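You operate a simulated robot arm through the tools that you are given. There is no shell and no other tool.

The job below is to be done with a simulated two-armed robot. You get a single attempt, and the scene is never put back.

JOB
Stand the wooden spoon and the green and yellow spoons in the grey mug.
Fine: they are in the open top drawer; leave the mug where it is, the ladle and all other spoons; shut the drawer.

It is judged by the outcome, as a careful person would: the job done as asked, and still so three seconds after it is handed in. It fails if anything else is knocked over, pushed out of place, dropped, spilled or broken.

ROBOT AND FRAMES
Two 7-joint arms with two-finger grippers on one trunk that stands fixed in place. Base frame: the origin is at the foot of the trunk, x ahead of it, y to its left, z up. Readings come in mm, degrees, newtons and seconds.
The left shoulder is at [70, 139, 1181], the right one opposite. Each reaches about 855 mm from its shoulder. Payload 3.43 kg a hand.
The TCP of each hand is the grasp point between the finger pads, 30 mm short of the fingertips. In the tool frame z runs along the fingers and y along their closing line. The gripper opens to 104 mm; its body begins 57 mm behind the TCP.
Orientation is that of the tool frame in the base frame, as a unit quaternion [w, x, y, z]. With the fingers straight down and closing along the base's y, the tool's x points along the base's -x, its y along +y and its z along -z.

CONTROLS
- The arms move only by the tool servo_tool. It takes "left_increments", "right_increments" or both (then of equal length, played together; a hand with none holds still); each is a list of rows, each a list of 7 numbers: the shift along the tool's x, y, z in units of 20 mm (1.0 is 20 mm), then the turn, a rotation vector about the tool's x, y, z in units of 5 degrees (1.0 is 5 degrees), then the opening, from 0 (shut) to 1 (fully open). In form: [[x, y, z, ax, ay, az, fingers], ...]. A call has 1 to 20 rows; each row shifts and turns the commanded pose from where the row before left it, along the tool's axes as they then stand. A call with a number of a shift or a turn outside -1 to 1 is refused whole. Rows are played at 5 a second. More than 50 mm and 8.6 degrees between two rows, or a gripper value outside its range, and nothing of the call is played. Where a pose cannot be reached the arm comes as near as it can. A force on the tool above 40 N (or 10 N above the force at the start of the call, whichever is more), or a blocked arm, ends the call early, and 0.2 s more pass. Each finger travels about 45 mm/s and halts on what it meets, pressing with about 45 N; the grip force reading is that of the motor and also rises with nothing between the fingers. The clock runs only during rows and for 0.2 s after the last one: add rows that do not move to give the fingers time. It gives the time, the measured TCP pose, the force on the tool (base axes), the opening and the grip force at its end, in the units of the frame above (readings bear some noise), with the torque about the TCP (base axes, N m) and any sound that the robot's microphone picked up, and new pictures: "show" is both (left out), scene, wrist or none (wrist: the cameras of the hands that moved).
- Cameras (640 x 400 px; columns grow to the right, rows downward): "scene" is now at [119.2, 25.1, 1402.8]; the picture's right is [0.35, -0.94, 0.00], its down [-0.68, -0.26, -0.69] and it looks along [0.64, 0.24, -0.73] (base axes); focal length 214 px, centre (320, 200). "left" rides on the left gripper at [67, -18, -90] in its tool frame; the picture's right is [0.25, 0.97, 0.00], its down [-0.73, 0.19, -0.66] and it looks along [-0.64, 0.17, 0.75] (tool axes); focal length 218 px, centre (320, 200). "right" rides on the right gripper at [67, 18, -90] in its tool frame; the picture's right is [-0.25, 0.97, 0.00], its down [-0.73, -0.19, -0.66] and it looks along [-0.64, -0.17, 0.75] (tool axes); focal length 218 px, centre (320, 200). There is no depth. A picture from a camera that has moved, and an enlarged one, comes with that camera's place and axes in the base frame and with its lens. The place of the scene camera against the robot may be out by one fixed shift of up to 18 mm in any direction.
- slide_trunk(by): slides the trunk up (or, below 0, down) by that many mm; the arms and the scene camera ride with it, the base frame stays. It gives what a move gives, with no picture.
- turn_head(pan, tilt): turns the head with the scene camera to pan (to the left, within 86 degrees either way) and tilt (down, from -29 to 69), counted from straight ahead of the robot. It gives what a move gives, and a new picture of the scene camera.
- zoom(camera, box): a new picture of the part [left, top, right, bottom] of that camera's present view, enlarged. The clock stands still meanwhile.
- hand_in(): hands the job in; it is judged then, once.

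Nothing tells you positions but the pictures and the camera data. Unless the task says otherwise, let go and move clear before handing in.

The tools are called after "Emit:" as name(argument=value, ...) on one line, values as JSON. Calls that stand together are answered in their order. servo_tool: Moves the arms, as the interface text tells. Its arguments: {"type":"object","properties":{"left_increments":{"type":"array"},"right_increments":{"type":"array"},"show":{"type":"string","enum":["both","scene","wrist","none"]}},"required":[]} The other tools are called the same way: slide_trunk (by) moves the trunk up or down; turn_head (pan, tilt) turns the head that bears the scene camera; zoom (camera, box) takes an enlarged picture of a part of a camera's view; hand_in () hands the job in.

At the start:

```text
t: 0.0
left_position: [393.7, 310.7, 1233.4]
left_ee_rot: [0.0, 0.0, 1.0, 0.0]
left_contact_force: [0.2, 0.7, 0.3]
left_wrist_torque: [-0.03, -0.02, 0.01]
left_width: 104.0
left_gripper_force: 0.0
right_position: [431.9, -106.1, 1218.2]
right_ee_rot: [0.0, 0.0, 1.0, 0.0]
right_contact_force: [0.6, -0.3, 0.7]
right_wrist_torque: [-0.01, -0.01, -0.02]
right_width: 103.6
right_gripper_force: 0.1
trunk travel left (down, up): [-676.0, 264.0]
head pan, tilt (commanded): [20.6, 46.6]
```

scene: 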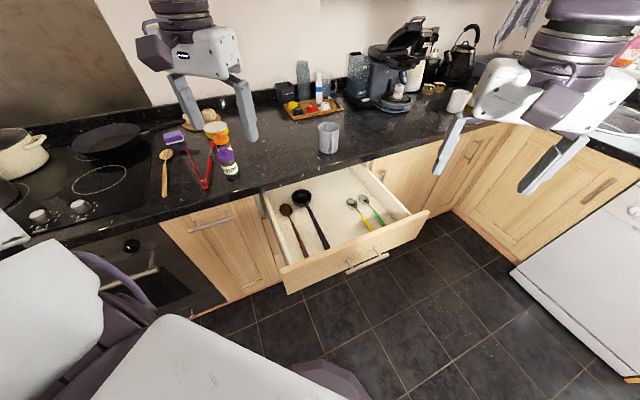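
right: 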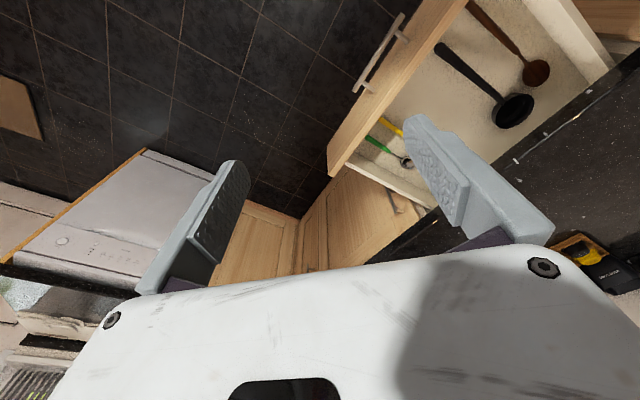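
left: 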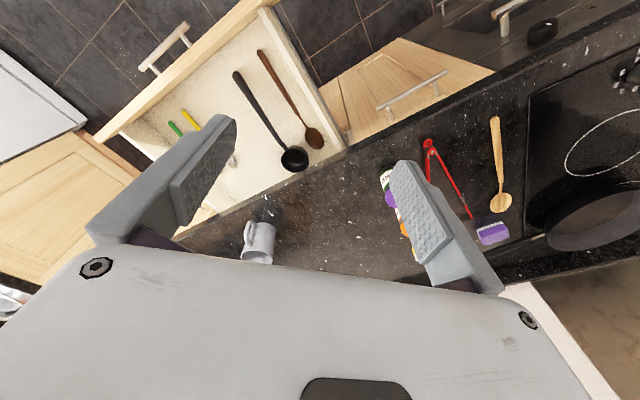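

I see an open drawer with a dark wooden spoon, a black ladle, and a yellow- and a green-handled spoon in it; the grey mug stands on the counter behind the drawer. I'll first take enlarged views to locate things precisely.

Emit:
zoom(camera="scene", box=[240, 100, 440, 300])

Emit:
zoom(camera="left", box=[80, 20, 360, 280])

Emit:
zoom(camera="right", box=[320, 0, 640, 220])

```text
2.00 times, centred on (340, 200) of scene
camera zoom: at [119.2, 25.1, 1402.8], right [0.35, -0.94, 0.0], down [-0.68, -0.26, -0.69], along [0.64, 0.24, -0.73], focal length 429 px, centre (280, 200)
```

zoom: 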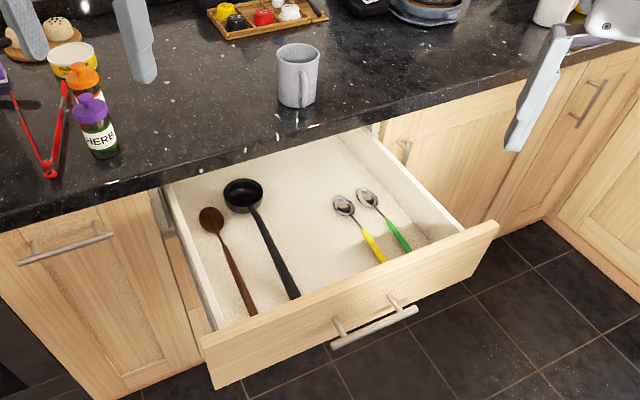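

```text
1.54 times, centred on (220, 150) of left
camera zoom: at [326.0, 292.1, 1323.1], right [-0.25, 0.97, 0.0], down [0.73, 0.19, 0.66], along [0.64, 0.17, -0.75], focal length 336 px, centre (474, 277)
```

zoom: 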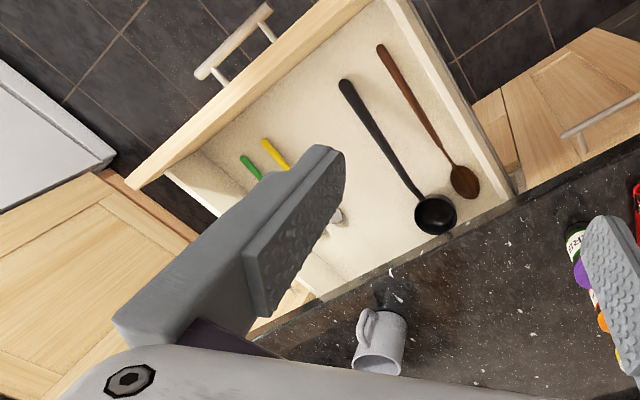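

```text
1.82 times, centred on (480, 110) of right
camera zoom: at [364.7, -88.4, 1307.6], right [0.25, 0.97, 0.0], down [0.73, -0.19, 0.66], along [0.64, -0.17, -0.75], focal length 397 px, centre (29, 364)
```

zoom: 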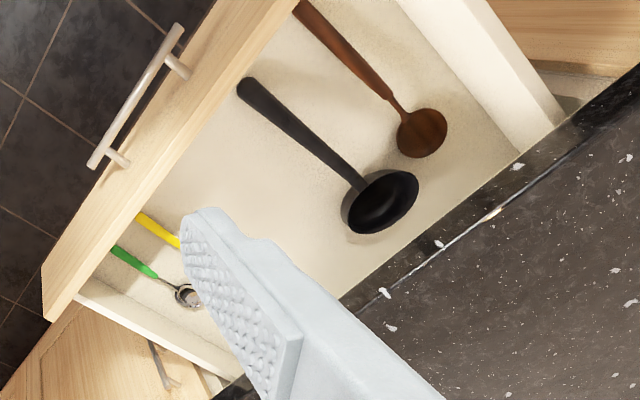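

The wooden spoon triangulates to about (587, 344, 763) at the bowl. The drawer runs at 45° in the base frame, and the spoons lie along its axis. I'll turn the left hand by 45° to line up with the drawer and look from there.

Emit:
servo_tool(left_increments=[[0, 0, 0, 0, 0, -1, 1], [0, 0, 0, 0, 0, -1, 1], [0, 0, 0, 0, 0, -1, 1], [0, 0, 0, 0, 0, -1, 1], [0, 0, 0, 0, 0, -1, 1], [0, 0, 0, 0, 0, -1, 1], [0, 0, 0, 0, 0, -1, 1], [0, 0, 0, 0, 0, -1, 1], [0, 0, 0, 0, 0, -1, 1], [0, 0, 0, 0, 0, 0, 1]], show="both")

```text
t: 2.2
left_position: [424.2, 325.5, 1233.9]
left_ee_rot: [0.003, -0.377, 0.926, -0.011]
left_contact_force: [0.0, 0.7, -0.1]
left_wrist_torque: [0.01, -0.06, -0.02]
left_width: 104.1
left_gripper_force: 0.0
left hand out of reach, approached as far as the arm can: row 9
right_position: [430.2, -105.4, 1217.9]
right_ee_rot: [0.002, 0.0, 1.0, -0.001]
right_contact_force: [-0.4, -0.6, 0.3]
right_wrist_torque: [0.03, -0.01, 0.01]
right_width: 103.9
right_gripper_force: 0.0
trunk travel left (down, up): [-676.0, 264.0]
head pan, tilt (commanded): [20.6, 46.6]
camera scene: at [117.5, 25.1, 1403.0], right [0.35, -0.94, 0.0], down [-0.68, -0.26, -0.69], along [0.64, 0.24, -0.73], focal length 214 px, centre (320, 200)
camera left: at [387.9, 268.7, 1323.8], right [-0.86, 0.52, -0.02], down [0.38, 0.66, 0.65], along [0.35, 0.55, -0.76], focal length 218 px, centre (320, 200)
```

scene: 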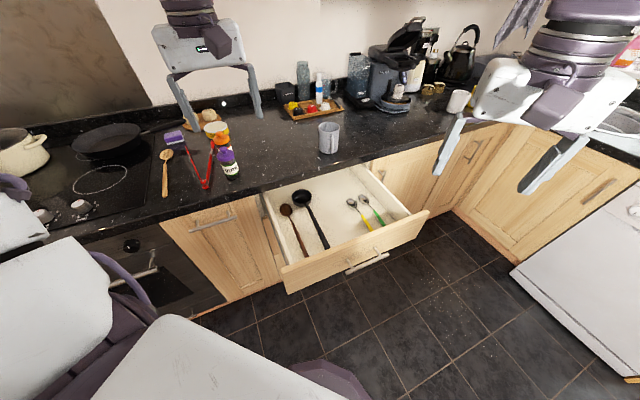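
left: 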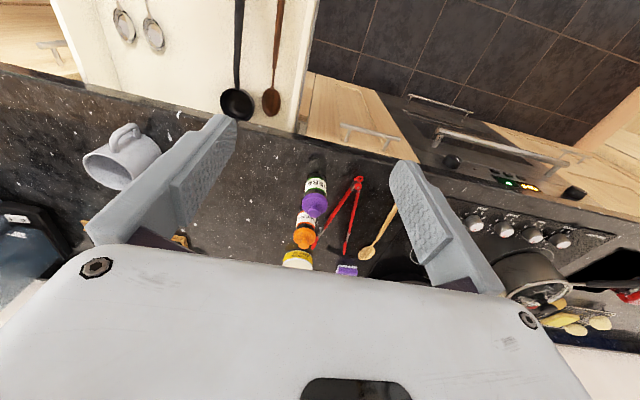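

The hand reached nearly the wanted yaw but slipped a bit because it sits close in. I'll lower it over the wooden spoon, staying well above the drawer, and look again.

Emit:
servo_tool(left_increments=[[-0.17, -0.43, 0.97, 0, 0, 0, 1], [-0.17, -0.43, 0.97, 0, 0, 0, 1], [-0.17, -0.43, 0.97, 0, 0, 0, 1], [-0.17, -0.43, 0.97, 0, 0, 0, 1], [-0.17, -0.43, 0.97, 0, 0, 0, 1], [-0.17, -0.43, 0.97, 0, 0, 0, 1], [-0.17, -0.43, 0.97, 0, 0, 0, 0.7], [-0.17, -0.43, 0.97, 0, 0, 0, 0.6], [-0.17, -0.43, 0.97, 0, 0, 0, 0.5], [-0.17, -0.43, 0.97, 0, 0, 0, 0.5], [-0.17, -0.43, 0.97, 0, 0, 0, 0.5], [-0.17, -0.43, 0.97, 0, 0, 0, 0.5], [0, 0, 0, 0, 0, 0, 0.5]], show="both")

```text
t: 5.0
left_position: [547.4, 330.5, 1048.7]
left_ee_rot: [-0.001, -0.383, 0.924, 0.0]
left_contact_force: [0.3, 0.7, -0.3]
left_wrist_torque: [0.01, -0.02, 0.0]
left_width: 51.9
left_gripper_force: 0.1
left hand out of reach, approached as far as the arm can: row 1, 2, 3, 4, 5, 6, 7, 8, 10
right_position: [431.9, -106.1, 1217.8]
right_ee_rot: [-0.001, 0.001, 1.0, 0.0]
right_contact_force: [0.4, -0.2, 0.3]
right_wrist_torque: [-0.03, -0.05, 0.01]
right_width: 103.9
right_gripper_force: 0.1
trunk travel left (down, up): [-676.0, 264.0]
head pan, tilt (commanded): [20.6, 46.6]
camera scene: at [118.7, 25.0, 1402.8], right [0.35, -0.94, 0.0], down [-0.68, -0.26, -0.69], along [0.64, 0.24, -0.73], focal length 214 px, centre (320, 200)
camera left: at [511.7, 271.3, 1137.9], right [-0.86, 0.51, 0.0], down [0.38, 0.65, 0.66], along [0.33, 0.57, -0.76], focal length 218 px, centre (320, 200)
```

scene: 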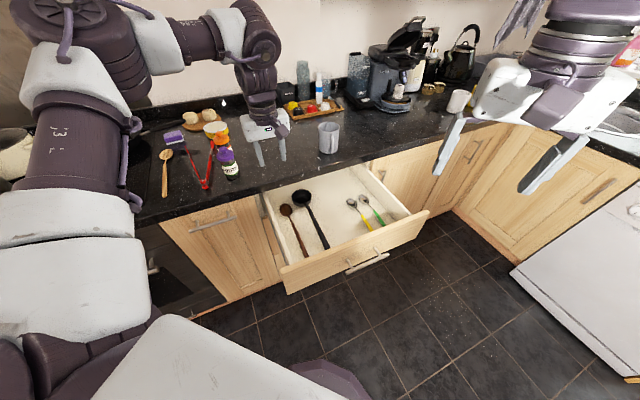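
left: 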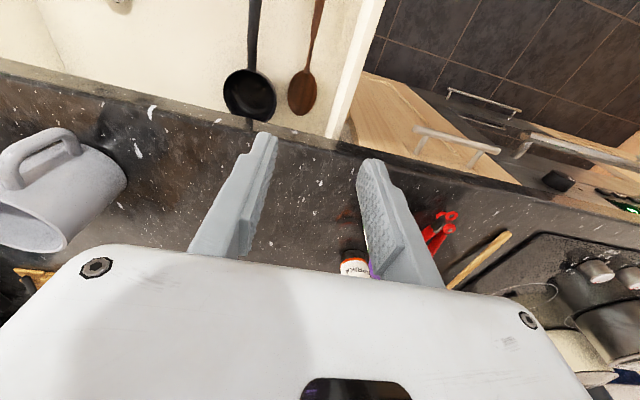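

The wooden spoon's bowl agrees from this view as well: u≈658, v≈171 in drawer coordinates (u along the closing direction, v to the right). I'll zoom in on the mug and the drawer to fix the mug position and counter height.

Emit:
zoom(camera="left", box=[0, 100, 200, 300])

Emit:
zoom(camera="scene", box=[270, 90, 390, 170])

Emit:
zoom(camera="scene", box=[250, 170, 430, 290])

```text
2.00 times, centred on (100, 200) of left
camera zoom: at [511.7, 271.3, 1137.9], right [-0.86, 0.51, 0.0], down [0.38, 0.65, 0.66], along [0.33, 0.57, -0.76], focal length 436 px, centre (760, 200)
```

zoom: 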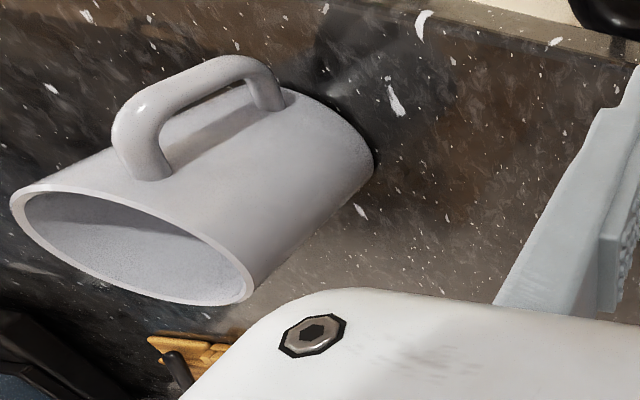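

```text
5.00 times, centred on (330, 130) of scene
camera zoom: at [118.7, 25.0, 1402.8], right [0.35, -0.94, 0.0], down [-0.68, -0.26, -0.69], along [0.64, 0.24, -0.73], focal length 1072 px, centre (270, 550)
```

zoom: 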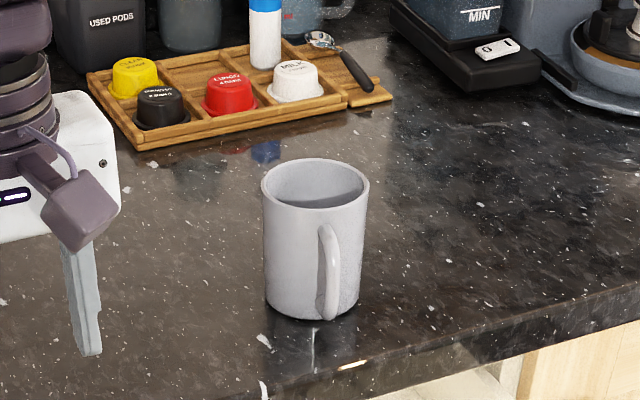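

```text
3.33 times, centred on (340, 230) of scene
camera zoom: at [118.7, 25.0, 1402.8], right [0.35, -0.94, 0.0], down [-0.68, -0.26, -0.69], along [0.64, 0.24, -0.73], focal length 715 px, centre (253, 100)
```

zoom: 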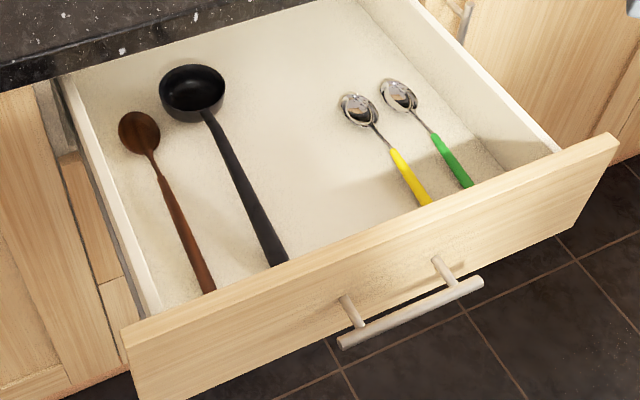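

The mug is roughly at u≈770, v≈405 with its rim near z≈1000, but those rays don't agree well enough yet. I'll move the left hand, high over the right part of the drawer, to look straight at the mug and the small spoons.

Emit:
servo_tool(left_increments=[[0.23, -0.97, -0.2, 0, 0, 0, 0.5], [0.23, -0.97, -0.2, 0, 0, 0, 0.5], [0.23, -0.97, -0.2, 0, 0, 0, 0.5], [0.23, -0.97, -0.2, 0, 0, 0, 0.5], [0.23, -0.97, -0.2, 0, 0, 0, 0.5], [0.23, -0.97, -0.2, 0, 0, 0, 0.5], [0.23, -0.97, -0.2, 0, 0, 0, 0.5], [0.23, -0.97, -0.2, 0, 0, 0, 0.5], [0.23, -0.97, -0.2, 0, 0, 0, 0.5], [0.23, -0.97, -0.2, 0, 0, 0, 0.5], [0.23, -0.97, -0.2, 0, 0, 0, 0.5], [0.23, -0.97, -0.2, 0, 0, 0, 0.5], [0.23, -0.97, -0.2, 0, 0, 0, 0.5], [0, 0, 0, 0, 0, 0, 0.5]], show="both")

```text
t: 8.0
left_position: [568.8, 306.1, 1051.3]
left_ee_rot: [0.0, -0.382, 0.924, -0.002]
left_contact_force: [0.4, -0.2, -0.6]
left_wrist_torque: [0.01, 0.01, -0.01]
left_width: 51.9
left_gripper_force: 0.1
left hand out of reach, approached as far as the arm can: row 1, 2, 3, 4, 5, 6, 7, 8, 9, 10, 11, 12, 13
right_position: [430.8, -106.3, 1218.2]
right_ee_rot: [0.0, -0.001, 1.0, 0.0]
right_contact_force: [1.2, -0.1, 0.6]
right_wrist_torque: [0.0, 0.03, -0.01]
right_width: 104.2
right_gripper_force: 0.1
trunk travel left (down, up): [-676.0, 264.0]
head pan, tilt (commanded): [20.6, 46.6]
camera scene: at [119.2, 25.1, 1402.8], right [0.35, -0.94, 0.0], down [-0.68, -0.26, -0.69], along [0.64, 0.24, -0.73], focal length 214 px, centre (320, 200)
camera left: at [531.8, 245.7, 1141.3], right [-0.86, 0.51, 0.0], down [0.38, 0.65, 0.66], along [0.33, 0.56, -0.76], focal length 218 px, centre (320, 200)
```

scene: 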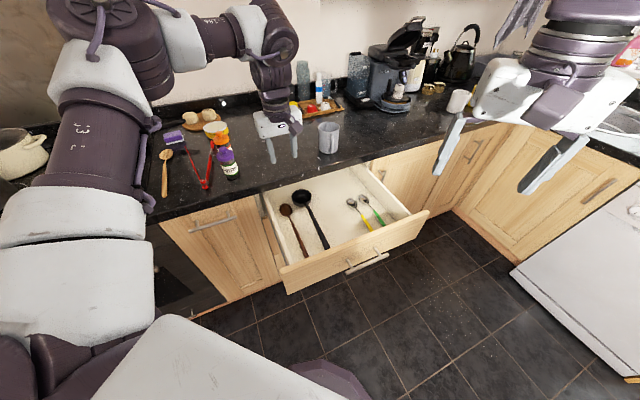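
left: 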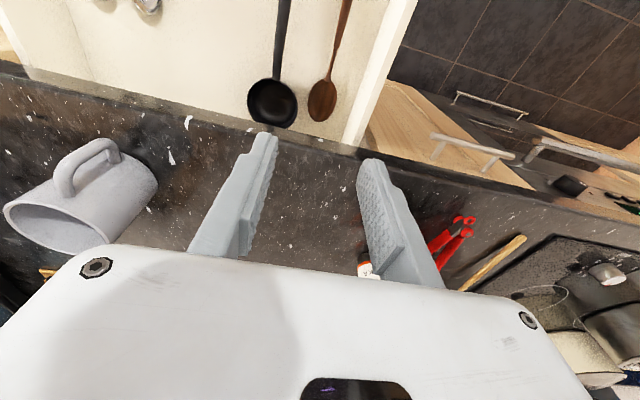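

The arm sits at some joint limit in this high, yawed pose and hardly moved. I'll test which directions are free with short moves, starting with down and back from the counter.

Emit:
servo_tool(left_increments=[[0, 0, 1, 0, 0, 0, 0.5], [0, 0, 1, 0, 0, 0, 0.5], [1, 0, 0, 0, 0, 0, 0.5], [1, 0, 0, 0, 0, 0, 0.5], [0, 0, 0, 0, 0, 0, 0.5]], show="none")

```text
t: 9.2
left_position: [570.4, 308.3, 1014.1]
left_ee_rot: [-0.002, -0.381, 0.924, -0.001]
left_contact_force: [-0.1, -0.1, -0.8]
left_wrist_torque: [0.0, 0.0, 0.04]
left_width: 51.9
left_gripper_force: 0.0
left hand out of reach, approached as far as the arm can: row 1, 3, 4
right_position: [431.9, -105.5, 1218.0]
right_ee_rot: [-0.001, 0.0, 1.0, 0.001]
right_contact_force: [1.1, 1.0, -0.4]
right_wrist_torque: [-0.01, 0.0, -0.03]
right_width: 104.0
right_gripper_force: 0.0
trunk travel left (down, up): [-676.0, 264.0]
head pan, tilt (commanded): [20.6, 46.6]
```

Moving down works but pulling back doesn't, which points to the wrist roll being at its stop for this yaw. The opposite yaw (180° round) grips the spoons just as well and brings the wrist camera up on top later, so I'll turn the hand that way in free space.

Emit:
servo_tool(left_increments=[[0, 0, 0, 0, 0, 1, 0.5], [0, 0, 0, 0, 0, 1, 0.5], [0, 0, 0, 0, 0, 1, 0.5], [0, 0, 0, 0, 0, 1, 0.5], [0, 0, 0, 0, 0, 1, 0.5], [0, 0, 0, 0, 0, 1, 0.5], [0, 0, 0, 0, 0, 1, 0.5], [0, 0, 0, 0, 0, 1, 0.5], [0, 0, 0, 0, 0, 1, 0.5], [0, 0, 0, 0, 0, 1, 0.5], [0, 0, 0, 0, 0, 1, 0.5], [0, 0, 0, 0, 0, 1, 0.5], [0, 0, 0, 0, 0, 1, 0.5], [0, 0, 0, 0, 0, 1, 0.5], [0, 0, 0, 0, 0, 1, 0.5], [0, 0, 0, 0, 0, 1, 0.5], [0, 0, 0, 0, 0, 1, 0.5], [0, 0, 0, 0, 0, 1, 0.5], [0, 0, 0, 0, 0, 0, 0.5]], show="both")

```text
t: 13.2
left_position: [569.5, 306.6, 1011.8]
left_ee_rot: [0.0, 0.384, 0.923, 0.0]
left_contact_force: [-0.8, -0.6, 0.6]
left_wrist_torque: [-0.01, 0.01, -0.03]
left_width: 52.0
left_gripper_force: 0.0
right_position: [431.5, -106.8, 1217.3]
right_ee_rot: [0.0, 0.0, 1.0, 0.0]
right_contact_force: [0.5, 0.2, 0.2]
right_wrist_torque: [0.0, -0.02, -0.04]
right_width: 103.8
right_gripper_force: 0.0
trunk travel left (down, up): [-676.0, 264.0]
head pan, tilt (commanded): [20.6, 46.6]
camera scene: at [119.3, 25.1, 1402.8], right [0.35, -0.94, 0.0], down [-0.68, -0.26, -0.69], along [0.64, 0.24, -0.73], focal length 214 px, centre (320, 200)
camera left: at [510.3, 342.8, 1101.0], right [0.51, 0.86, 0.0], down [0.65, -0.38, 0.66], along [0.57, -0.33, -0.75], focal length 218 px, centre (320, 200)
```

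scene: 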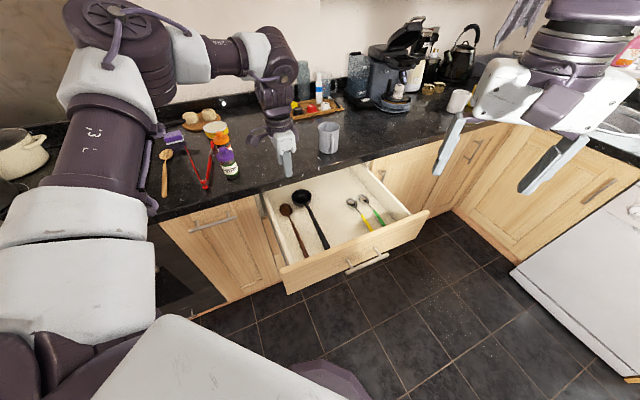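
left: 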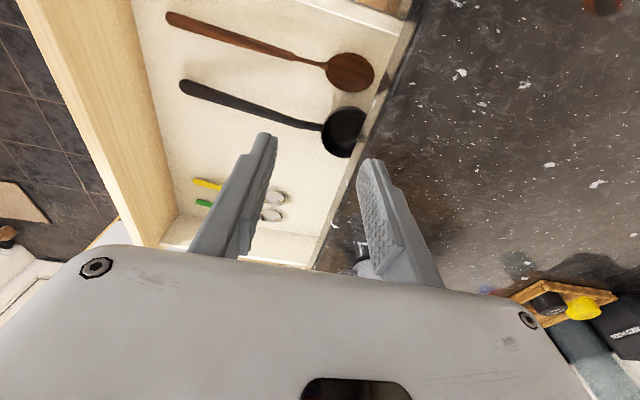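

The turn works, and this view gives good fixes: wooden handle end u≈429, bowl tip u≈691 at v≈172; yellow along v≈423 and green along v≈479, both u≈430–605. I'll go on turning the remaining 90°.

Emit:
servo_tool(left_increments=[[0, 0, 0, 0, 0, 1, 0.5], [0, 0, 0, 0, 0, 1, 0.5], [0, 0, 0, 0, 0, 1, 0.5], [0, 0, 0, 0, 0, 1, 0.5], [0, 0, 0, 0, 0, 1, 0.5], [0, 0, 0, 0, 0, 1, 0.5], [0, 0, 0, 0, 0, 1, 0.5], [0, 0, 0, 0, 0, 1, 0.5], [0, 0, 0, 0, 0, 1, 0.5], [0, 0, 0, 0, 0, 1, 0.5], [0, 0, 0, 0, 0, 1, 0.5], [0, 0, 0, 0, 0, 1, 0.5], [0, 0, 0, 0, 0, 1, 0.5], [0, 0, 0, 0, 0, 1, 0.5], [0, 0, 0, 0, 0, 1, 0.5], [0, 0, 0, 0, 0, 1, 0.5], [0, 0, 0, 0, 0, 1, 0.5], [0, 0, 0, 0, 0, 1, 0.5], [0, 0, 0, 0, 0, 0, 0.5]], show="both")

```text
t: 17.2
left_position: [569.6, 307.4, 1012.2]
left_ee_rot: [0.0, 0.924, 0.381, 0.0]
left_contact_force: [1.1, 1.0, 0.0]
left_wrist_torque: [-0.02, 0.0, 0.0]
left_width: 52.0
left_gripper_force: 0.1
right_position: [431.8, -105.8, 1218.1]
right_ee_rot: [0.0, 0.0, 1.0, 0.0]
right_contact_force: [0.5, -0.5, 0.6]
right_wrist_torque: [0.02, 0.0, -0.02]
right_width: 104.2
right_gripper_force: 0.1
trunk travel left (down, up): [-676.0, 264.0]
head pan, tilt (commanded): [20.6, 46.6]
camera scene: at [119.2, 25.1, 1402.8], right [0.35, -0.94, 0.0], down [-0.68, -0.26, -0.69], along [0.64, 0.24, -0.73], focal length 214 px, centre (320, 200)
camera left: at [605.5, 367.4, 1101.4], right [0.86, -0.51, 0.0], down [-0.38, -0.65, 0.66], along [-0.33, -0.57, -0.75], focal length 218 px, centre (320, 200)
```

scene: 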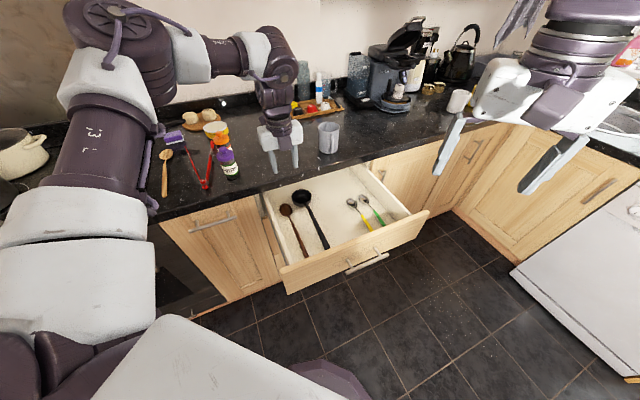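
left: 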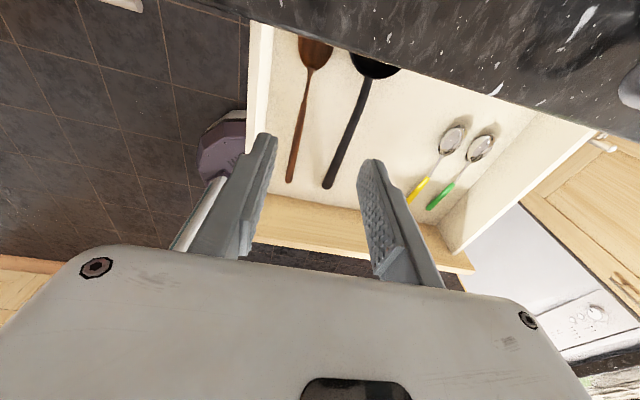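

The hand now has the other yaw with no limit reported, and the camera looks back over the drawer. Before rehearsing the mug approach with the left hand, I'll move the right hand out of the way to the right and shift the left one over v≈405.

Emit:
servo_tool(left_increments=[[-0.17, 0.92, -0.33, 0, 0, 0, 0.5], [-0.17, 0.92, -0.33, 0, 0, 0, 0.5], [-0.17, 0.92, -0.33, 0, 0, 0, 0.5], [-0.17, 0.92, -0.33, 0, 0, 0, 0.5], [-0.17, 0.92, -0.33, 0, 0, 0, 0.5], [-0.17, 0.92, -0.33, 0, 0, 0, 0.5], [-0.17, 0.92, -0.33, 0, 0, 0, 0.5], [-0.17, 0.92, -0.33, 0, 0, 0, 0.5], [-0.17, 0.92, -0.33, 0, 0, 0, 0.5], [-0.17, 0.92, -0.33, 0, 0, 0, 0.5], [-0.17, 0.92, -0.33, 0, 0, 0, 0.5], [-0.17, 0.92, -0.33, 0, 0, 0, 0.5]], right_increments=[[0, -0.8, 0, 0, 0, 0, 1], [0, -0.8, 0, 0, 0, 0, 1], [0, -0.8, 0, 0, 0, 0, 1], [0, -0.8, 0, 0, 0, 0, 1], [0, -0.8, 0, 0, 0, 0, 1], [0, -0.8, 0, 0, 0, 0, 1], [0, -0.8, 0, 0, 0, 0, 1], [0, -0.8, 0, 0, 0, 0, 1], [0, -0.8, 0, 0, 0, 0, 1], [0, -0.8, 0, 0, 0, 0, 1], [0, 0, 0, 0, 0, 0, 1], [0, 0, 0, 0, 0, 0, 1]], show="both")

```text
t: 19.8
left_position: [531.2, 231.6, 1035.9]
left_ee_rot: [0.003, 0.924, 0.383, 0.002]
left_contact_force: [0.8, 0.3, -0.1]
left_wrist_torque: [-0.03, -0.01, -0.01]
left_width: 52.2
left_gripper_force: 0.1
left hand out of reach, approached as far as the arm can: row 1, 2, 3, 4, 5, 6, 7, 8, 9, 10, 11, 12
right_position: [431.8, -268.8, 1219.3]
right_ee_rot: [0.001, -0.001, 1.0, 0.0]
right_contact_force: [0.5, 0.7, -0.5]
right_wrist_torque: [0.02, 0.03, 0.01]
right_width: 104.0
right_gripper_force: 0.2
trunk travel left (down, up): [-676.0, 264.0]
head pan, tilt (commanded): [20.6, 46.6]
camera scene: at [119.1, 24.9, 1402.8], right [0.35, -0.94, 0.0], down [-0.68, -0.26, -0.69], along [0.64, 0.24, -0.73], focal length 214 px, centre (320, 200)
camera right: at [365.3, -249.6, 1308.7], right [0.25, 0.97, 0.0], down [0.73, -0.19, 0.66], along [0.64, -0.17, -0.75], focal length 218 px, centre (320, 200)
camera left: at [565.0, 291.9, 1126.4], right [0.86, -0.5, 0.0], down [-0.38, -0.65, 0.66], along [-0.33, -0.57, -0.75], focal length 218 px, centre (320, 200)
```

scene: 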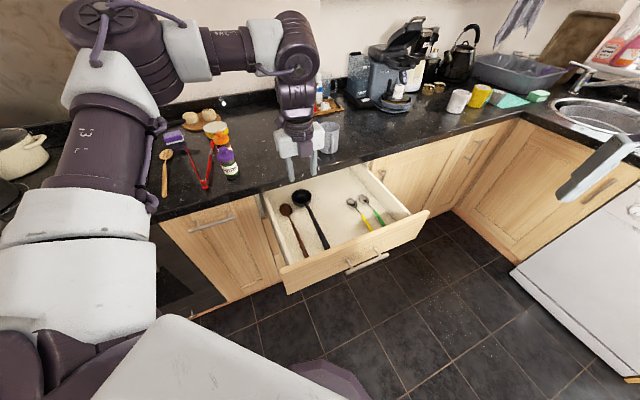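
right: 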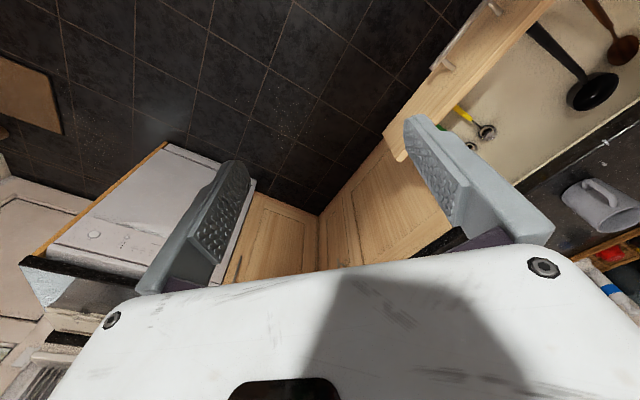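
left: 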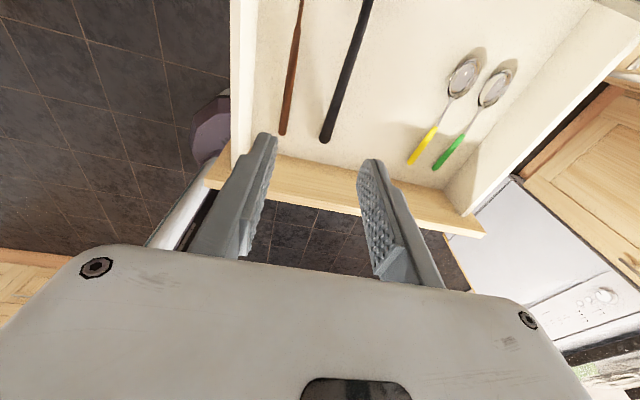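

The right hand moved cleanly aside; the left hand again stopped short, at u≈539, v≈212. I'll probe single directions to learn what is limiting it.

Emit:
servo_tool(left_increments=[[0, 1, 0, 0, 0, 0, 0.5], [0, 1, 0, 0, 0, 0, 0.5], [0, 1, 0, 0, 0, 0, 0.5], [0, 0, 0, 0, 0, 0, 0.5]], show="none")

Emit:
servo_tool(left_increments=[[0, 0, 1, 0, 0, 0, 0.5], [0, 0, 1, 0, 0, 0, 0.5], [0, 0, 1, 0, 0, 0, 0.5], [0, 0, 0, 0, 0, 0, 0.5]], show="none")

Emit:
servo_tool(left_increments=[[0, 1, 0, 0, 0, 0, 0.5], [0, 1, 0, 0, 0, 0, 0.5], [0, 1, 0, 0, 0, 0, 0.5], [0, 0, 0, 0, 0, 0, 0.5]], show="none")

```text
t: 20.8
left_position: [529.4, 227.3, 1027.4]
left_ee_rot: [0.002, 0.924, 0.382, 0.001]
left_contact_force: [0.6, 0.5, -0.2]
left_wrist_torque: [-0.02, 0.0, -0.02]
left_width: 52.2
left_gripper_force: 0.0
left hand out of reach, approached as far as the arm can: row 1, 2, 3
right_position: [432.5, -267.0, 1218.8]
right_ee_rot: [0.0, 0.0, 1.0, 0.0]
right_contact_force: [-0.1, -0.3, -0.9]
right_wrist_torque: [-0.02, -0.03, -0.01]
right_width: 104.1
right_gripper_force: 0.1
trunk travel left (down, up): [-676.0, 264.0]
head pan, tilt (commanded): [20.6, 46.6]
```

```text
t: 21.8
left_position: [528.4, 229.8, 966.7]
left_ee_rot: [0.001, 0.924, 0.382, 0.0]
left_contact_force: [-0.1, 0.0, 0.9]
left_wrist_torque: [0.0, -0.04, -0.03]
left_width: 51.9
left_gripper_force: 0.0
left hand out of reach, approached as far as the arm can: row 3
right_position: [432.6, -267.8, 1219.1]
right_ee_rot: [0.001, 0.0, 1.0, 0.0]
right_contact_force: [-0.1, -0.1, -0.9]
right_wrist_torque: [-0.03, -0.01, 0.07]
right_width: 104.1
right_gripper_force: 0.1
trunk travel left (down, up): [-676.0, 264.0]
head pan, tilt (commanded): [20.6, 46.6]
```

```text
t: 22.8
left_position: [529.5, 227.2, 979.0]
left_ee_rot: [0.001, 0.924, 0.382, 0.0]
left_contact_force: [-0.1, 0.2, -0.1]
left_wrist_torque: [0.02, -0.02, -0.03]
left_width: 52.1
left_gripper_force: 0.2
left hand out of reach, approached as far as the arm can: row 1, 2, 3
right_position: [432.8, -266.2, 1218.9]
right_ee_rot: [0.0, -0.001, 1.0, 0.001]
right_contact_force: [-0.6, 0.2, 0.1]
right_wrist_torque: [-0.03, -0.01, -0.02]
right_width: 103.9
right_gripper_force: 0.1
trunk travel left (down, up): [-676.0, 264.0]
head pan, tilt (commanded): [20.6, 46.6]
```

Sideways motion is what is blocked here, not depth. I'll check whether easing the yaw by 30° frees it.

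Emit:
servo_tool(left_increments=[[0, 0, 0, 0, 0, -1, 0.5], [0, 0, 0, 0, 0, -1, 0.5], [0, 0, 0, 0, 0, -1, 0.5], [0, 0, 0, 0, 0, -1, 0.5], [0, 0, 0, 0, 0, -1, 0.5], [0, 0, 0, 0, 0, -1, 0.5], [0, 1, 0, 0, 0, 0, 0.5], [0, 1, 0, 0, 0, 0, 0.5], [0, 1, 0, 0, 0, 0, 0.5], [0, 1, 0, 0, 0, 0, 0.5], [0, 0, 0, 0, 0, 0, 0.5]], show="none")

```text
t: 25.2
left_position: [551.1, 251.2, 987.7]
left_ee_rot: [0.001, 0.793, 0.609, 0.0]
left_contact_force: [0.3, -0.1, 0.4]
left_wrist_torque: [-0.01, 0.03, 0.04]
left_width: 52.1
left_gripper_force: 0.0
left hand out of reach, approached as far as the arm can: row 7, 8, 9, 10
right_position: [433.6, -267.3, 1218.7]
right_ee_rot: [0.0, 0.0, 1.0, 0.0]
right_contact_force: [0.1, 0.1, -1.0]
right_wrist_torque: [0.02, -0.02, -0.01]
right_width: 104.1
right_gripper_force: 0.0
trunk travel left (down, up): [-676.0, 264.0]
head pan, tilt (commanded): [20.6, 46.6]
```

Still blocked at a yaw of −105°. I'll return to a milder yaw of −45° and see whether sideways motion is free there.

Emit:
servo_tool(left_increments=[[0, 0, 0, 0, 0, -1, 0.5], [0, 0, 0, 0, 0, -1, 0.5], [0, 0, 0, 0, 0, -1, 0.5], [0, 0, 0, 0, 0, -1, 0.5], [0, 0, 0, 0, 0, -1, 0.5], [0, 0, 0, 0, 0, -1, 0.5], [0, 0, 0, 0, 0, -1, 0.5], [0, 0, 0, 0, 0, -1, 0.5], [0, 0, 0, 0, 0, -1, 0.5], [0, 0, 0, 0, 0, -1, 0.5], [0, 0, 0, 0, 0, -1, 0.5], [0, 0, 0, 0, 0, -1, 0.5], [-1, 0, 0, 0, 0, 0, 0.5], [-1, 0, 0, 0, 0, 0, 0.5], [-1, 0, 0, 0, 0, 0, 0.5], [-1, 0, 0, 0, 0, 0, 0.5], [0, 0, 0, 0, 0, 0, 0.5]], show="scene")

```text
t: 28.8
left_position: [546.2, 245.0, 994.9]
left_ee_rot: [0.003, 0.382, 0.924, -0.001]
left_contact_force: [0.6, -0.1, 0.1]
left_wrist_torque: [0.01, 0.02, 0.0]
left_width: 51.8
left_gripper_force: 0.0
left hand out of reach, approached as far as the arm can: row 13, 14, 15, 16
right_position: [431.6, -267.8, 1219.5]
right_ee_rot: [0.0, 0.0, 1.0, -0.001]
right_contact_force: [-0.9, 1.2, 0.2]
right_wrist_torque: [0.01, -0.01, -0.01]
right_width: 103.9
right_gripper_force: 0.0
trunk travel left (down, up): [-676.0, 264.0]
head pan, tilt (commanded): [20.6, 46.6]
camera scene: at [119.2, 25.0, 1402.8], right [0.35, -0.94, 0.0], down [-0.68, -0.26, -0.69], along [0.64, 0.24, -0.73], focal length 214 px, centre (320, 200)
```

scene: 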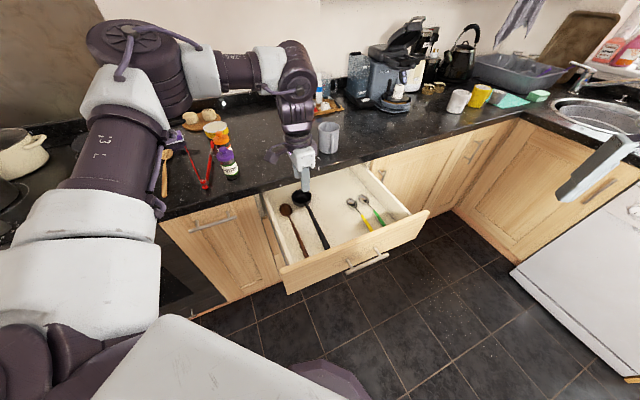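

The yaw isn't the cause, since turning stays free everywhere; the arm's posture is. I'll probe plain forward and plain rightward motion to learn which part is blocked.

Emit:
servo_tool(left_increments=[[-0.7, 0.7, 0, 0, 0, 0, 0.5], [-0.7, 0.7, 0, 0, 0, 0, 0.5], [0, 0, 0, 0, 0, 0, 0.5]], show="none")

Emit:
servo_tool(left_increments=[[-0.7, -0.7, 0, 0, 0, 0, 0.5], [-0.7, -0.7, 0, 0, 0, 0, 0.5], [0, 0, 0, 0, 0, 0, 0.5]], show="none")

Emit:
servo_tool(left_increments=[[0, -1, 0, 0, 0, 0, 0.5], [0, -1, 0, 0, 0, 0, 0.5], [0, 0, 0, 0, 0, 0, 0.5]], show="none")

```text
t: 29.6
left_position: [558.0, 262.1, 995.6]
left_ee_rot: [0.002, 0.383, 0.924, 0.0]
left_contact_force: [-0.6, 0.9, -0.5]
left_wrist_torque: [0.0, 0.0, -0.03]
left_width: 52.2
left_gripper_force: 0.1
left hand out of reach, approached as far as the arm can: row 1, 2
right_position: [432.9, -269.1, 1218.7]
right_ee_rot: [0.0, 0.0, 1.0, 0.001]
right_contact_force: [-0.1, -0.1, 0.2]
right_wrist_torque: [-0.03, 0.02, 0.02]
right_width: 103.9
right_gripper_force: 0.1
trunk travel left (down, up): [-676.0, 264.0]
head pan, tilt (commanded): [20.6, 46.6]
```

```text
t: 30.4
left_position: [538.7, 236.2, 998.5]
left_ee_rot: [0.001, 0.383, 0.924, 0.0]
left_contact_force: [0.8, 0.1, 0.3]
left_wrist_torque: [-0.07, -0.04, 0.03]
left_width: 51.9
left_gripper_force: 0.1
left hand out of reach, approached as far as the arm can: row 1, 2
right_position: [433.3, -266.7, 1219.5]
right_ee_rot: [0.001, 0.0, 1.0, 0.0]
right_contact_force: [0.2, -0.1, 0.1]
right_wrist_torque: [-0.02, 0.0, 0.0]
right_width: 103.8
right_gripper_force: 0.1
trunk travel left (down, up): [-676.0, 264.0]
head pan, tilt (commanded): [20.6, 46.6]
```

```text
t: 31.2
left_position: [511.0, 209.5, 997.6]
left_ee_rot: [0.0, 0.383, 0.924, 0.0]
left_contact_force: [-0.3, 0.4, 0.9]
left_wrist_torque: [0.01, 0.02, -0.02]
left_width: 51.8
left_gripper_force: 0.0
right_position: [432.1, -267.5, 1219.5]
right_ee_rot: [0.0, 0.0, 1.0, 0.0]
right_contact_force: [0.3, -0.7, 0.0]
right_wrist_torque: [-0.01, 0.01, 0.0]
right_width: 104.3
right_gripper_force: 0.0
trunk travel left (down, up): [-676.0, 264.0]
head pan, tilt (commanded): [20.6, 46.6]
```

Motion toward the robot is free; only the forward-right side is closed. I'll bring the hand back toward the robot and then to the right, to see whether the arm takes a freer posture.

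Emit:
servo_tool(left_increments=[[0, -1, 0, 0, 0, 0, 0.5], [0, -1, 0, 0, 0, 0, 0.5], [0, -1, 0, 0, 0, 0, 0.5], [0, -1, 0, 0, 0, 0, 0.5], [0, 0, 0, 0, 0, 0, 0.5]], show="none")

Emit:
servo_tool(left_increments=[[-1, 0, 0, 0, 0, 0, 0.5], [-1, 0, 0, 0, 0, 0, 0.5], [-1, 0, 0, 0, 0, 0, 0.5], [-1, 0, 0, 0, 0, 0, 0.5], [0, 0, 0, 0, 0, 0, 0.5]], show="scene")

```text
t: 32.4
left_position: [446.4, 168.3, 1002.1]
left_ee_rot: [0.001, 0.383, 0.924, -0.002]
left_contact_force: [-0.3, -0.5, -0.1]
left_wrist_torque: [-0.04, -0.02, 0.0]
left_width: 51.9
left_gripper_force: 0.1
left hand out of reach, approached as far as the arm can: row 2, 3, 4
right_position: [432.8, -266.2, 1218.5]
right_ee_rot: [-0.001, 0.0, 1.0, 0.0]
right_contact_force: [0.4, 0.3, 0.7]
right_wrist_torque: [0.04, 0.02, -0.02]
right_width: 103.8
right_gripper_force: 0.1
trunk travel left (down, up): [-676.0, 264.0]
head pan, tilt (commanded): [20.6, 46.6]
```

```text
t: 33.6
left_position: [470.6, 177.5, 1008.3]
left_ee_rot: [0.001, 0.383, 0.924, -0.002]
left_contact_force: [0.7, 0.4, -0.3]
left_wrist_torque: [-0.01, -0.02, 0.0]
left_width: 52.1
left_gripper_force: 0.0
left hand out of reach, approached as far as the arm can: row 1, 2, 3, 4
right_position: [432.8, -267.8, 1218.0]
right_ee_rot: [0.0, 0.001, 1.0, 0.0]
right_contact_force: [0.5, 0.4, -0.4]
right_wrist_torque: [0.04, -0.02, 0.0]
right_width: 104.1
right_gripper_force: 0.1
trunk travel left (down, up): [-676.0, 264.0]
head pan, tilt (commanded): [20.6, 46.6]
camera scene: at [119.2, 25.0, 1402.8], right [0.35, -0.94, 0.0], down [-0.68, -0.26, -0.69], along [0.64, 0.24, -0.73], focal length 214 px, centre (320, 200)
```

scene: 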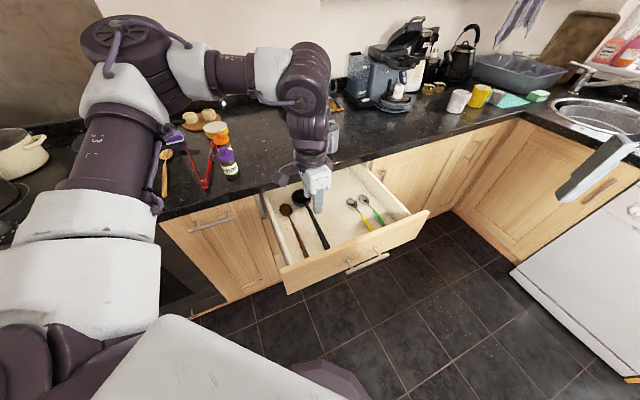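

I now read the limit: the wrist joint sits about 285 mm above the TCP with the hand straight down, so the arm runs out of reach in the drawer that way. A hand pitched forward (fingers down and ahead) will reach further and also suits the mug. I'll turn back to yaw −135° (camera on the upper side) and then pitch forward in free space.

Emit:
servo_tool(left_increments=[[0, 0, 0, 0, 0, 1, 0.5], [0, 0, 0, 0, 0, 1, 0.5], [0, 0, 0, 0, 0, 1, 0.5], [0, 0, 0, 0, 0, 1, 0.5], [0, 0, 0, 0, 0, 1, 0.5], [0, 0, 0, 0, 0, 1, 0.5], [0, 0, 0, 0, 0, 1, 0.5], [0, 0, 0, 0, 0, 1, 0.5], [0, 0, 0, 0, 0, 1, 0.5], [0, 0, 0, 0, 0, 1, 0.5], [0, 0, 0, 0, 0, 1, 0.5], [0, 0, 0, 0, 0, 1, 0.5], [0, 0, 0, 0, 0, 1, 0.5], [0, 0, 0, 0, 0, 1, 0.5], [0, 0, 0, 0, 0, 1, 0.5], [0, 0, 0, 0, 0, 1, 0.5], [0, 0, 0, 0, 0, 1, 0.5], [0, 0, 0, 0, 0, 1, 0.5], [0, 0, 0, 0, 0, 0, 0.5]], show="none")

Emit:
servo_tool(left_increments=[[0, 0, 0, 0, 1, 0, 0.5], [0, 0, 0, 0, 1, 0, 0.5], [0, 0, 0, 0, 1, 0, 0.5], [0.87, 0, 0.23, 0, 1, 0, 0.5], [0.85, 0, 0.31, 0, 1, 0, 0.5], [0.82, 0, 0.38, 0, 1, 0, 0.5], [0.78, 0, 0.45, 0, 1, 0, 0.5], [0.74, 0, 0.52, 0, 1, 0, 0.5], [0.69, 0, 0.58, 0, 1, 0, 0.5], [0, 0, 0, 0, 0, 0, 0.5]], show="both")

```text
t: 37.6
left_position: [470.0, 178.5, 1009.2]
left_ee_rot: [0.001, 0.924, 0.382, 0.001]
left_contact_force: [-0.4, 0.8, 0.0]
left_wrist_torque: [-0.01, 0.05, 0.03]
left_width: 51.9
left_gripper_force: 0.1
right_position: [432.2, -266.0, 1217.3]
right_ee_rot: [0.0, 0.0, 1.0, 0.0]
right_contact_force: [1.0, 0.6, 0.1]
right_wrist_torque: [0.04, -0.02, 0.0]
right_width: 104.0
right_gripper_force: 0.0
trunk travel left (down, up): [-676.0, 264.0]
head pan, tilt (commanded): [20.6, 46.6]
```

```text
t: 39.8
left_position: [533.7, 345.7, 1007.0]
left_ee_rot: [-0.145, 0.854, 0.354, 0.353]
left_contact_force: [0.3, -0.5, 0.0]
left_wrist_torque: [0.03, 0.01, -0.01]
left_width: 52.0
left_gripper_force: 0.0
left hand out of reach, approached as far as the arm can: row 1, 2, 3, 4, 5, 6, 7, 8, 9
right_position: [432.1, -268.3, 1218.4]
right_ee_rot: [0.0, 0.0, 1.0, 0.0]
right_contact_force: [-1.1, -0.7, 0.5]
right_wrist_torque: [-0.01, 0.0, -0.01]
right_width: 104.2
right_gripper_force: 0.0
trunk travel left (down, up): [-676.0, 264.0]
head pan, tilt (commanded): [20.6, 46.6]
camera scene: at [119.0, 24.8, 1402.8], right [0.35, -0.94, 0.0], down [-0.68, -0.26, -0.69], along [0.64, 0.24, -0.73], focal length 214 px, centre (320, 200)
camera left: at [510.4, 346.9, 1117.7], right [0.81, -0.56, 0.18], down [-0.56, -0.83, -0.05], along [0.18, -0.06, -0.98], focal length 218 px, centre (320, 200)
```

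scene: 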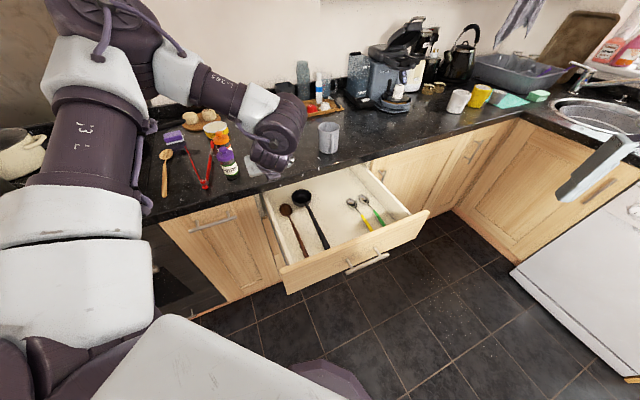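
left: 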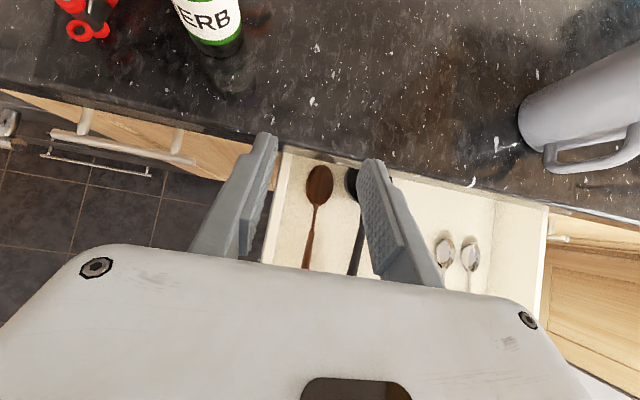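

The hand now points 45° down and forward along the drawer axis, and the camera looks straight down on the drawer. I'll test sideways motion toward the spoons in this posture.

Emit:
servo_tool(left_increments=[[0, 1, 0, 0, 0, 0, 0.5], [0, 1, 0, 0, 0, 0, 0.5], [0, 1, 0, 0, 0, 0, 0.5], [0, 1, 0, 0, 0, 0, 0.5], [0, 0, 0, 0, 0, 0, 0.5]], show="none")

Emit:
servo_tool(left_increments=[[-0.7, 0, 0.7, 0, 0, 0, 0.5], [-0.7, 0, 0.7, 0, 0, 0, 0.5], [-0.7, 0, 0.7, 0, 0, 0, 0.5], [0, 0, 0, 0, 0, 0, 0.5]], show="none")

```text
t: 41.0
left_position: [593.9, 341.7, 1003.5]
left_ee_rot: [-0.143, 0.855, 0.352, 0.353]
left_contact_force: [-0.6, -0.5, 0.5]
left_wrist_torque: [-0.04, -0.01, -0.05]
left_width: 52.0
left_gripper_force: 0.0
left hand out of reach, approached as far as the arm can: row 1, 2, 3, 4
right_position: [431.4, -267.0, 1218.9]
right_ee_rot: [0.0, 0.0, 1.0, -0.001]
right_contact_force: [-0.1, -0.6, -0.1]
right_wrist_torque: [0.0, 0.01, 0.02]
right_width: 104.1
right_gripper_force: 0.0
trunk travel left (down, up): [-676.0, 264.0]
head pan, tilt (commanded): [20.6, 46.6]
```

```text
t: 42.0
left_position: [584.4, 359.9, 956.2]
left_ee_rot: [-0.144, 0.855, 0.352, 0.353]
left_contact_force: [-0.5, 0.4, 0.1]
left_wrist_torque: [-0.02, 0.02, 0.01]
left_width: 52.1
left_gripper_force: 0.0
left hand out of reach, approached as far as the arm can: row 1, 2, 3
right_position: [432.4, -266.7, 1217.8]
right_ee_rot: [0.0, 0.0, 1.0, 0.0]
right_contact_force: [0.3, 0.8, 0.6]
right_wrist_torque: [-0.01, 0.01, -0.02]
right_width: 103.9
right_gripper_force: 0.0
trunk travel left (down, up): [-676.0, 264.0]
head pan, tilt (commanded): [20.6, 46.6]
```

With a 45° azimuth the left arm still can't move right, while an azimuth near 0° (hand pointing straight ahead) should suit it. I'll raise the hand slightly and turn it about the vertical to azimuth 0.

Emit:
servo_tool(left_increments=[[0.7, 0, -0.7, 0, 0, 0, 0.5], [0.7, 0, -0.7, 0, 0, 0, 0.5], [0, 0, 0, -0.706, 0, 0.709, 0.5], [0, 0, 0, -0.706, 0, 0.709, 0.5], [0, 0, 0, -0.706, 0, 0.709, 0.5], [0, 0, 0, -0.706, 0, 0.709, 0.5], [0, 0, 0, -0.706, 0, 0.709, 0.5], [0, 0, 0, -0.706, 0, 0.709, 0.5], [0, 0, 0, -0.706, 0, 0.709, 0.5], [0, 0, 0, -0.706, 0, 0.709, 0.5], [0, 0, 0, -0.706, 0, 0.709, 0.5], [0, 0, 0, 0, 0, 0, 0.5]], show="none")

Emit:
servo_tool(left_increments=[[0, 1, 0, 0, 0, 0, 0.5], [0, 1, 0, 0, 0, 0, 0.5], [0, 1, 0, 0, 0, 0, 0.5], [0, 1, 0, 0, 0, 0, 0.5], [0, 0, 0, 0, 0, 0, 0.5]], show="both")

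```text
t: 44.6
left_position: [583.7, 360.3, 997.0]
left_ee_rot: [0.0, 0.924, 0.0, 0.383]
left_contact_force: [-0.4, -0.9, 0.5]
left_wrist_torque: [0.0, 0.02, 0.0]
left_width: 52.3
left_gripper_force: 0.0
right_position: [432.5, -267.5, 1218.0]
right_ee_rot: [-0.001, 0.001, 1.0, 0.0]
right_contact_force: [0.9, 0.7, -0.7]
right_wrist_torque: [-0.01, -0.03, 0.01]
right_width: 104.0
right_gripper_force: 0.1
trunk travel left (down, up): [-676.0, 264.0]
head pan, tilt (commanded): [20.6, 46.6]
```

```text
t: 45.8
left_position: [583.8, 280.4, 998.0]
left_ee_rot: [0.0, 0.924, 0.0, 0.383]
left_contact_force: [0.8, -0.3, 0.4]
left_wrist_torque: [-0.02, 0.02, 0.02]
left_width: 52.0
left_gripper_force: 0.0
right_position: [432.0, -266.5, 1219.0]
right_ee_rot: [0.0, 0.0, 1.0, 0.0]
right_contact_force: [0.8, 0.2, 0.6]
right_wrist_torque: [0.02, 0.03, -0.04]
right_width: 104.3
right_gripper_force: 0.0
trunk travel left (down, up): [-676.0, 264.0]
head pan, tilt (commanded): [20.6, 46.6]
camera scene: at [118.9, 25.7, 1402.8], right [0.35, -0.94, 0.0], down [-0.68, -0.26, -0.69], along [0.64, 0.24, -0.73], focal length 214 px, centre (320, 200)
camera left: at [568.3, 299.1, 1108.1], right [0.18, -0.97, 0.18], down [-0.98, -0.19, -0.05], along [0.08, -0.17, -0.98], focal length 218 px, centre (320, 200)
```

scene: 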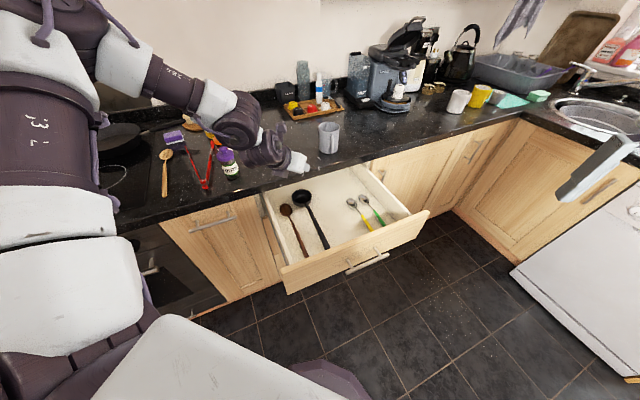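
left: 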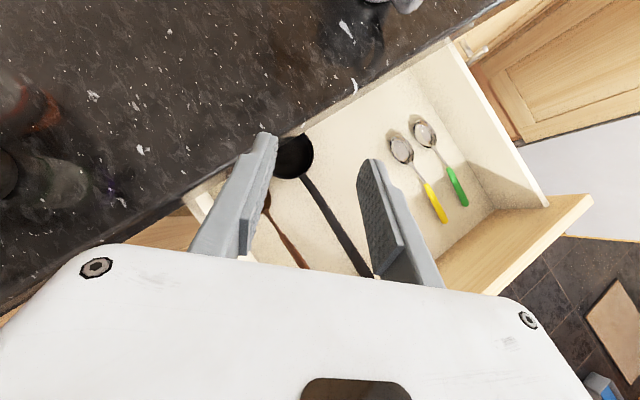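

At azimuth 0 the left arm moves freely. I'll carry it up and across to above the yellow spoon (about x 690, y 90), then lower the trunk 80 mm for more reach.

Emit:
servo_tool(left_increments=[[0.594, 0.95, 0.156, 0, 0, 0, 0.5], [0.594, 0.95, 0.156, 0, 0, 0, 0.5], [0.594, 0.95, 0.156, 0, 0, 0, 0.5], [0.594, 0.95, 0.156, 0, 0, 0, 0.5], [0.594, 0.95, 0.156, 0, 0, 0, 0.5], [0.594, 0.95, 0.156, 0, 0, 0, 0.5], [0.594, 0.95, 0.156, 0, 0, 0, 0.5], [0.594, 0.95, 0.156, 0, 0, 0, 0.5], [0.594, 0.95, 0.156, 0, 0, 0, 0.5], [0.594, 0.95, 0.156, 0, 0, 0, 0.5], [0, 0, 0, 0, 0, 0, 0.5]], show="both")

```text
t: 48.2
left_position: [649.2, 177.1, 1070.6]
left_ee_rot: [0.001, 0.924, -0.001, 0.383]
left_contact_force: [1.3, -0.4, -0.6]
left_wrist_torque: [-0.01, 0.01, 0.01]
left_width: 52.2
left_gripper_force: 0.0
left hand out of reach, approached as far as the arm can: row 6, 7, 8, 9, 10
right_position: [433.0, -266.3, 1219.7]
right_ee_rot: [0.0, 0.0, 1.0, 0.0]
right_contact_force: [0.1, -0.9, 0.4]
right_wrist_torque: [0.02, 0.04, 0.01]
right_width: 104.2
right_gripper_force: 0.1
trunk travel left (down, up): [-676.0, 264.0]
head pan, tilt (commanded): [20.6, 46.6]
camera scene: at [119.4, 25.1, 1402.7], right [0.35, -0.94, 0.0], down [-0.68, -0.26, -0.69], along [0.64, 0.24, -0.73], focal length 214 px, centre (320, 200)
camera left: at [633.2, 195.1, 1181.1], right [0.18, -0.97, 0.18], down [-0.98, -0.19, -0.05], along [0.08, -0.17, -0.98], focal length 218 px, centre (320, 200)
```

scene: 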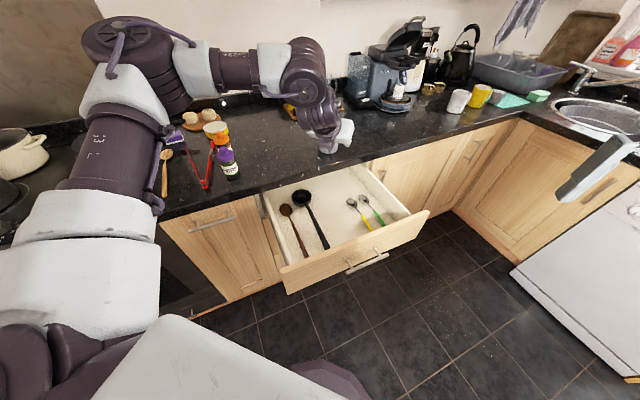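
left: 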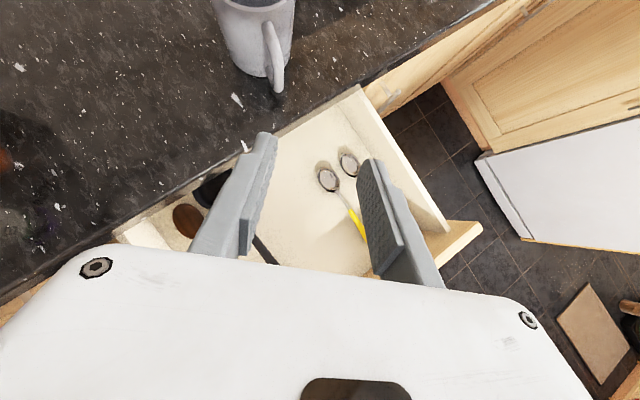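

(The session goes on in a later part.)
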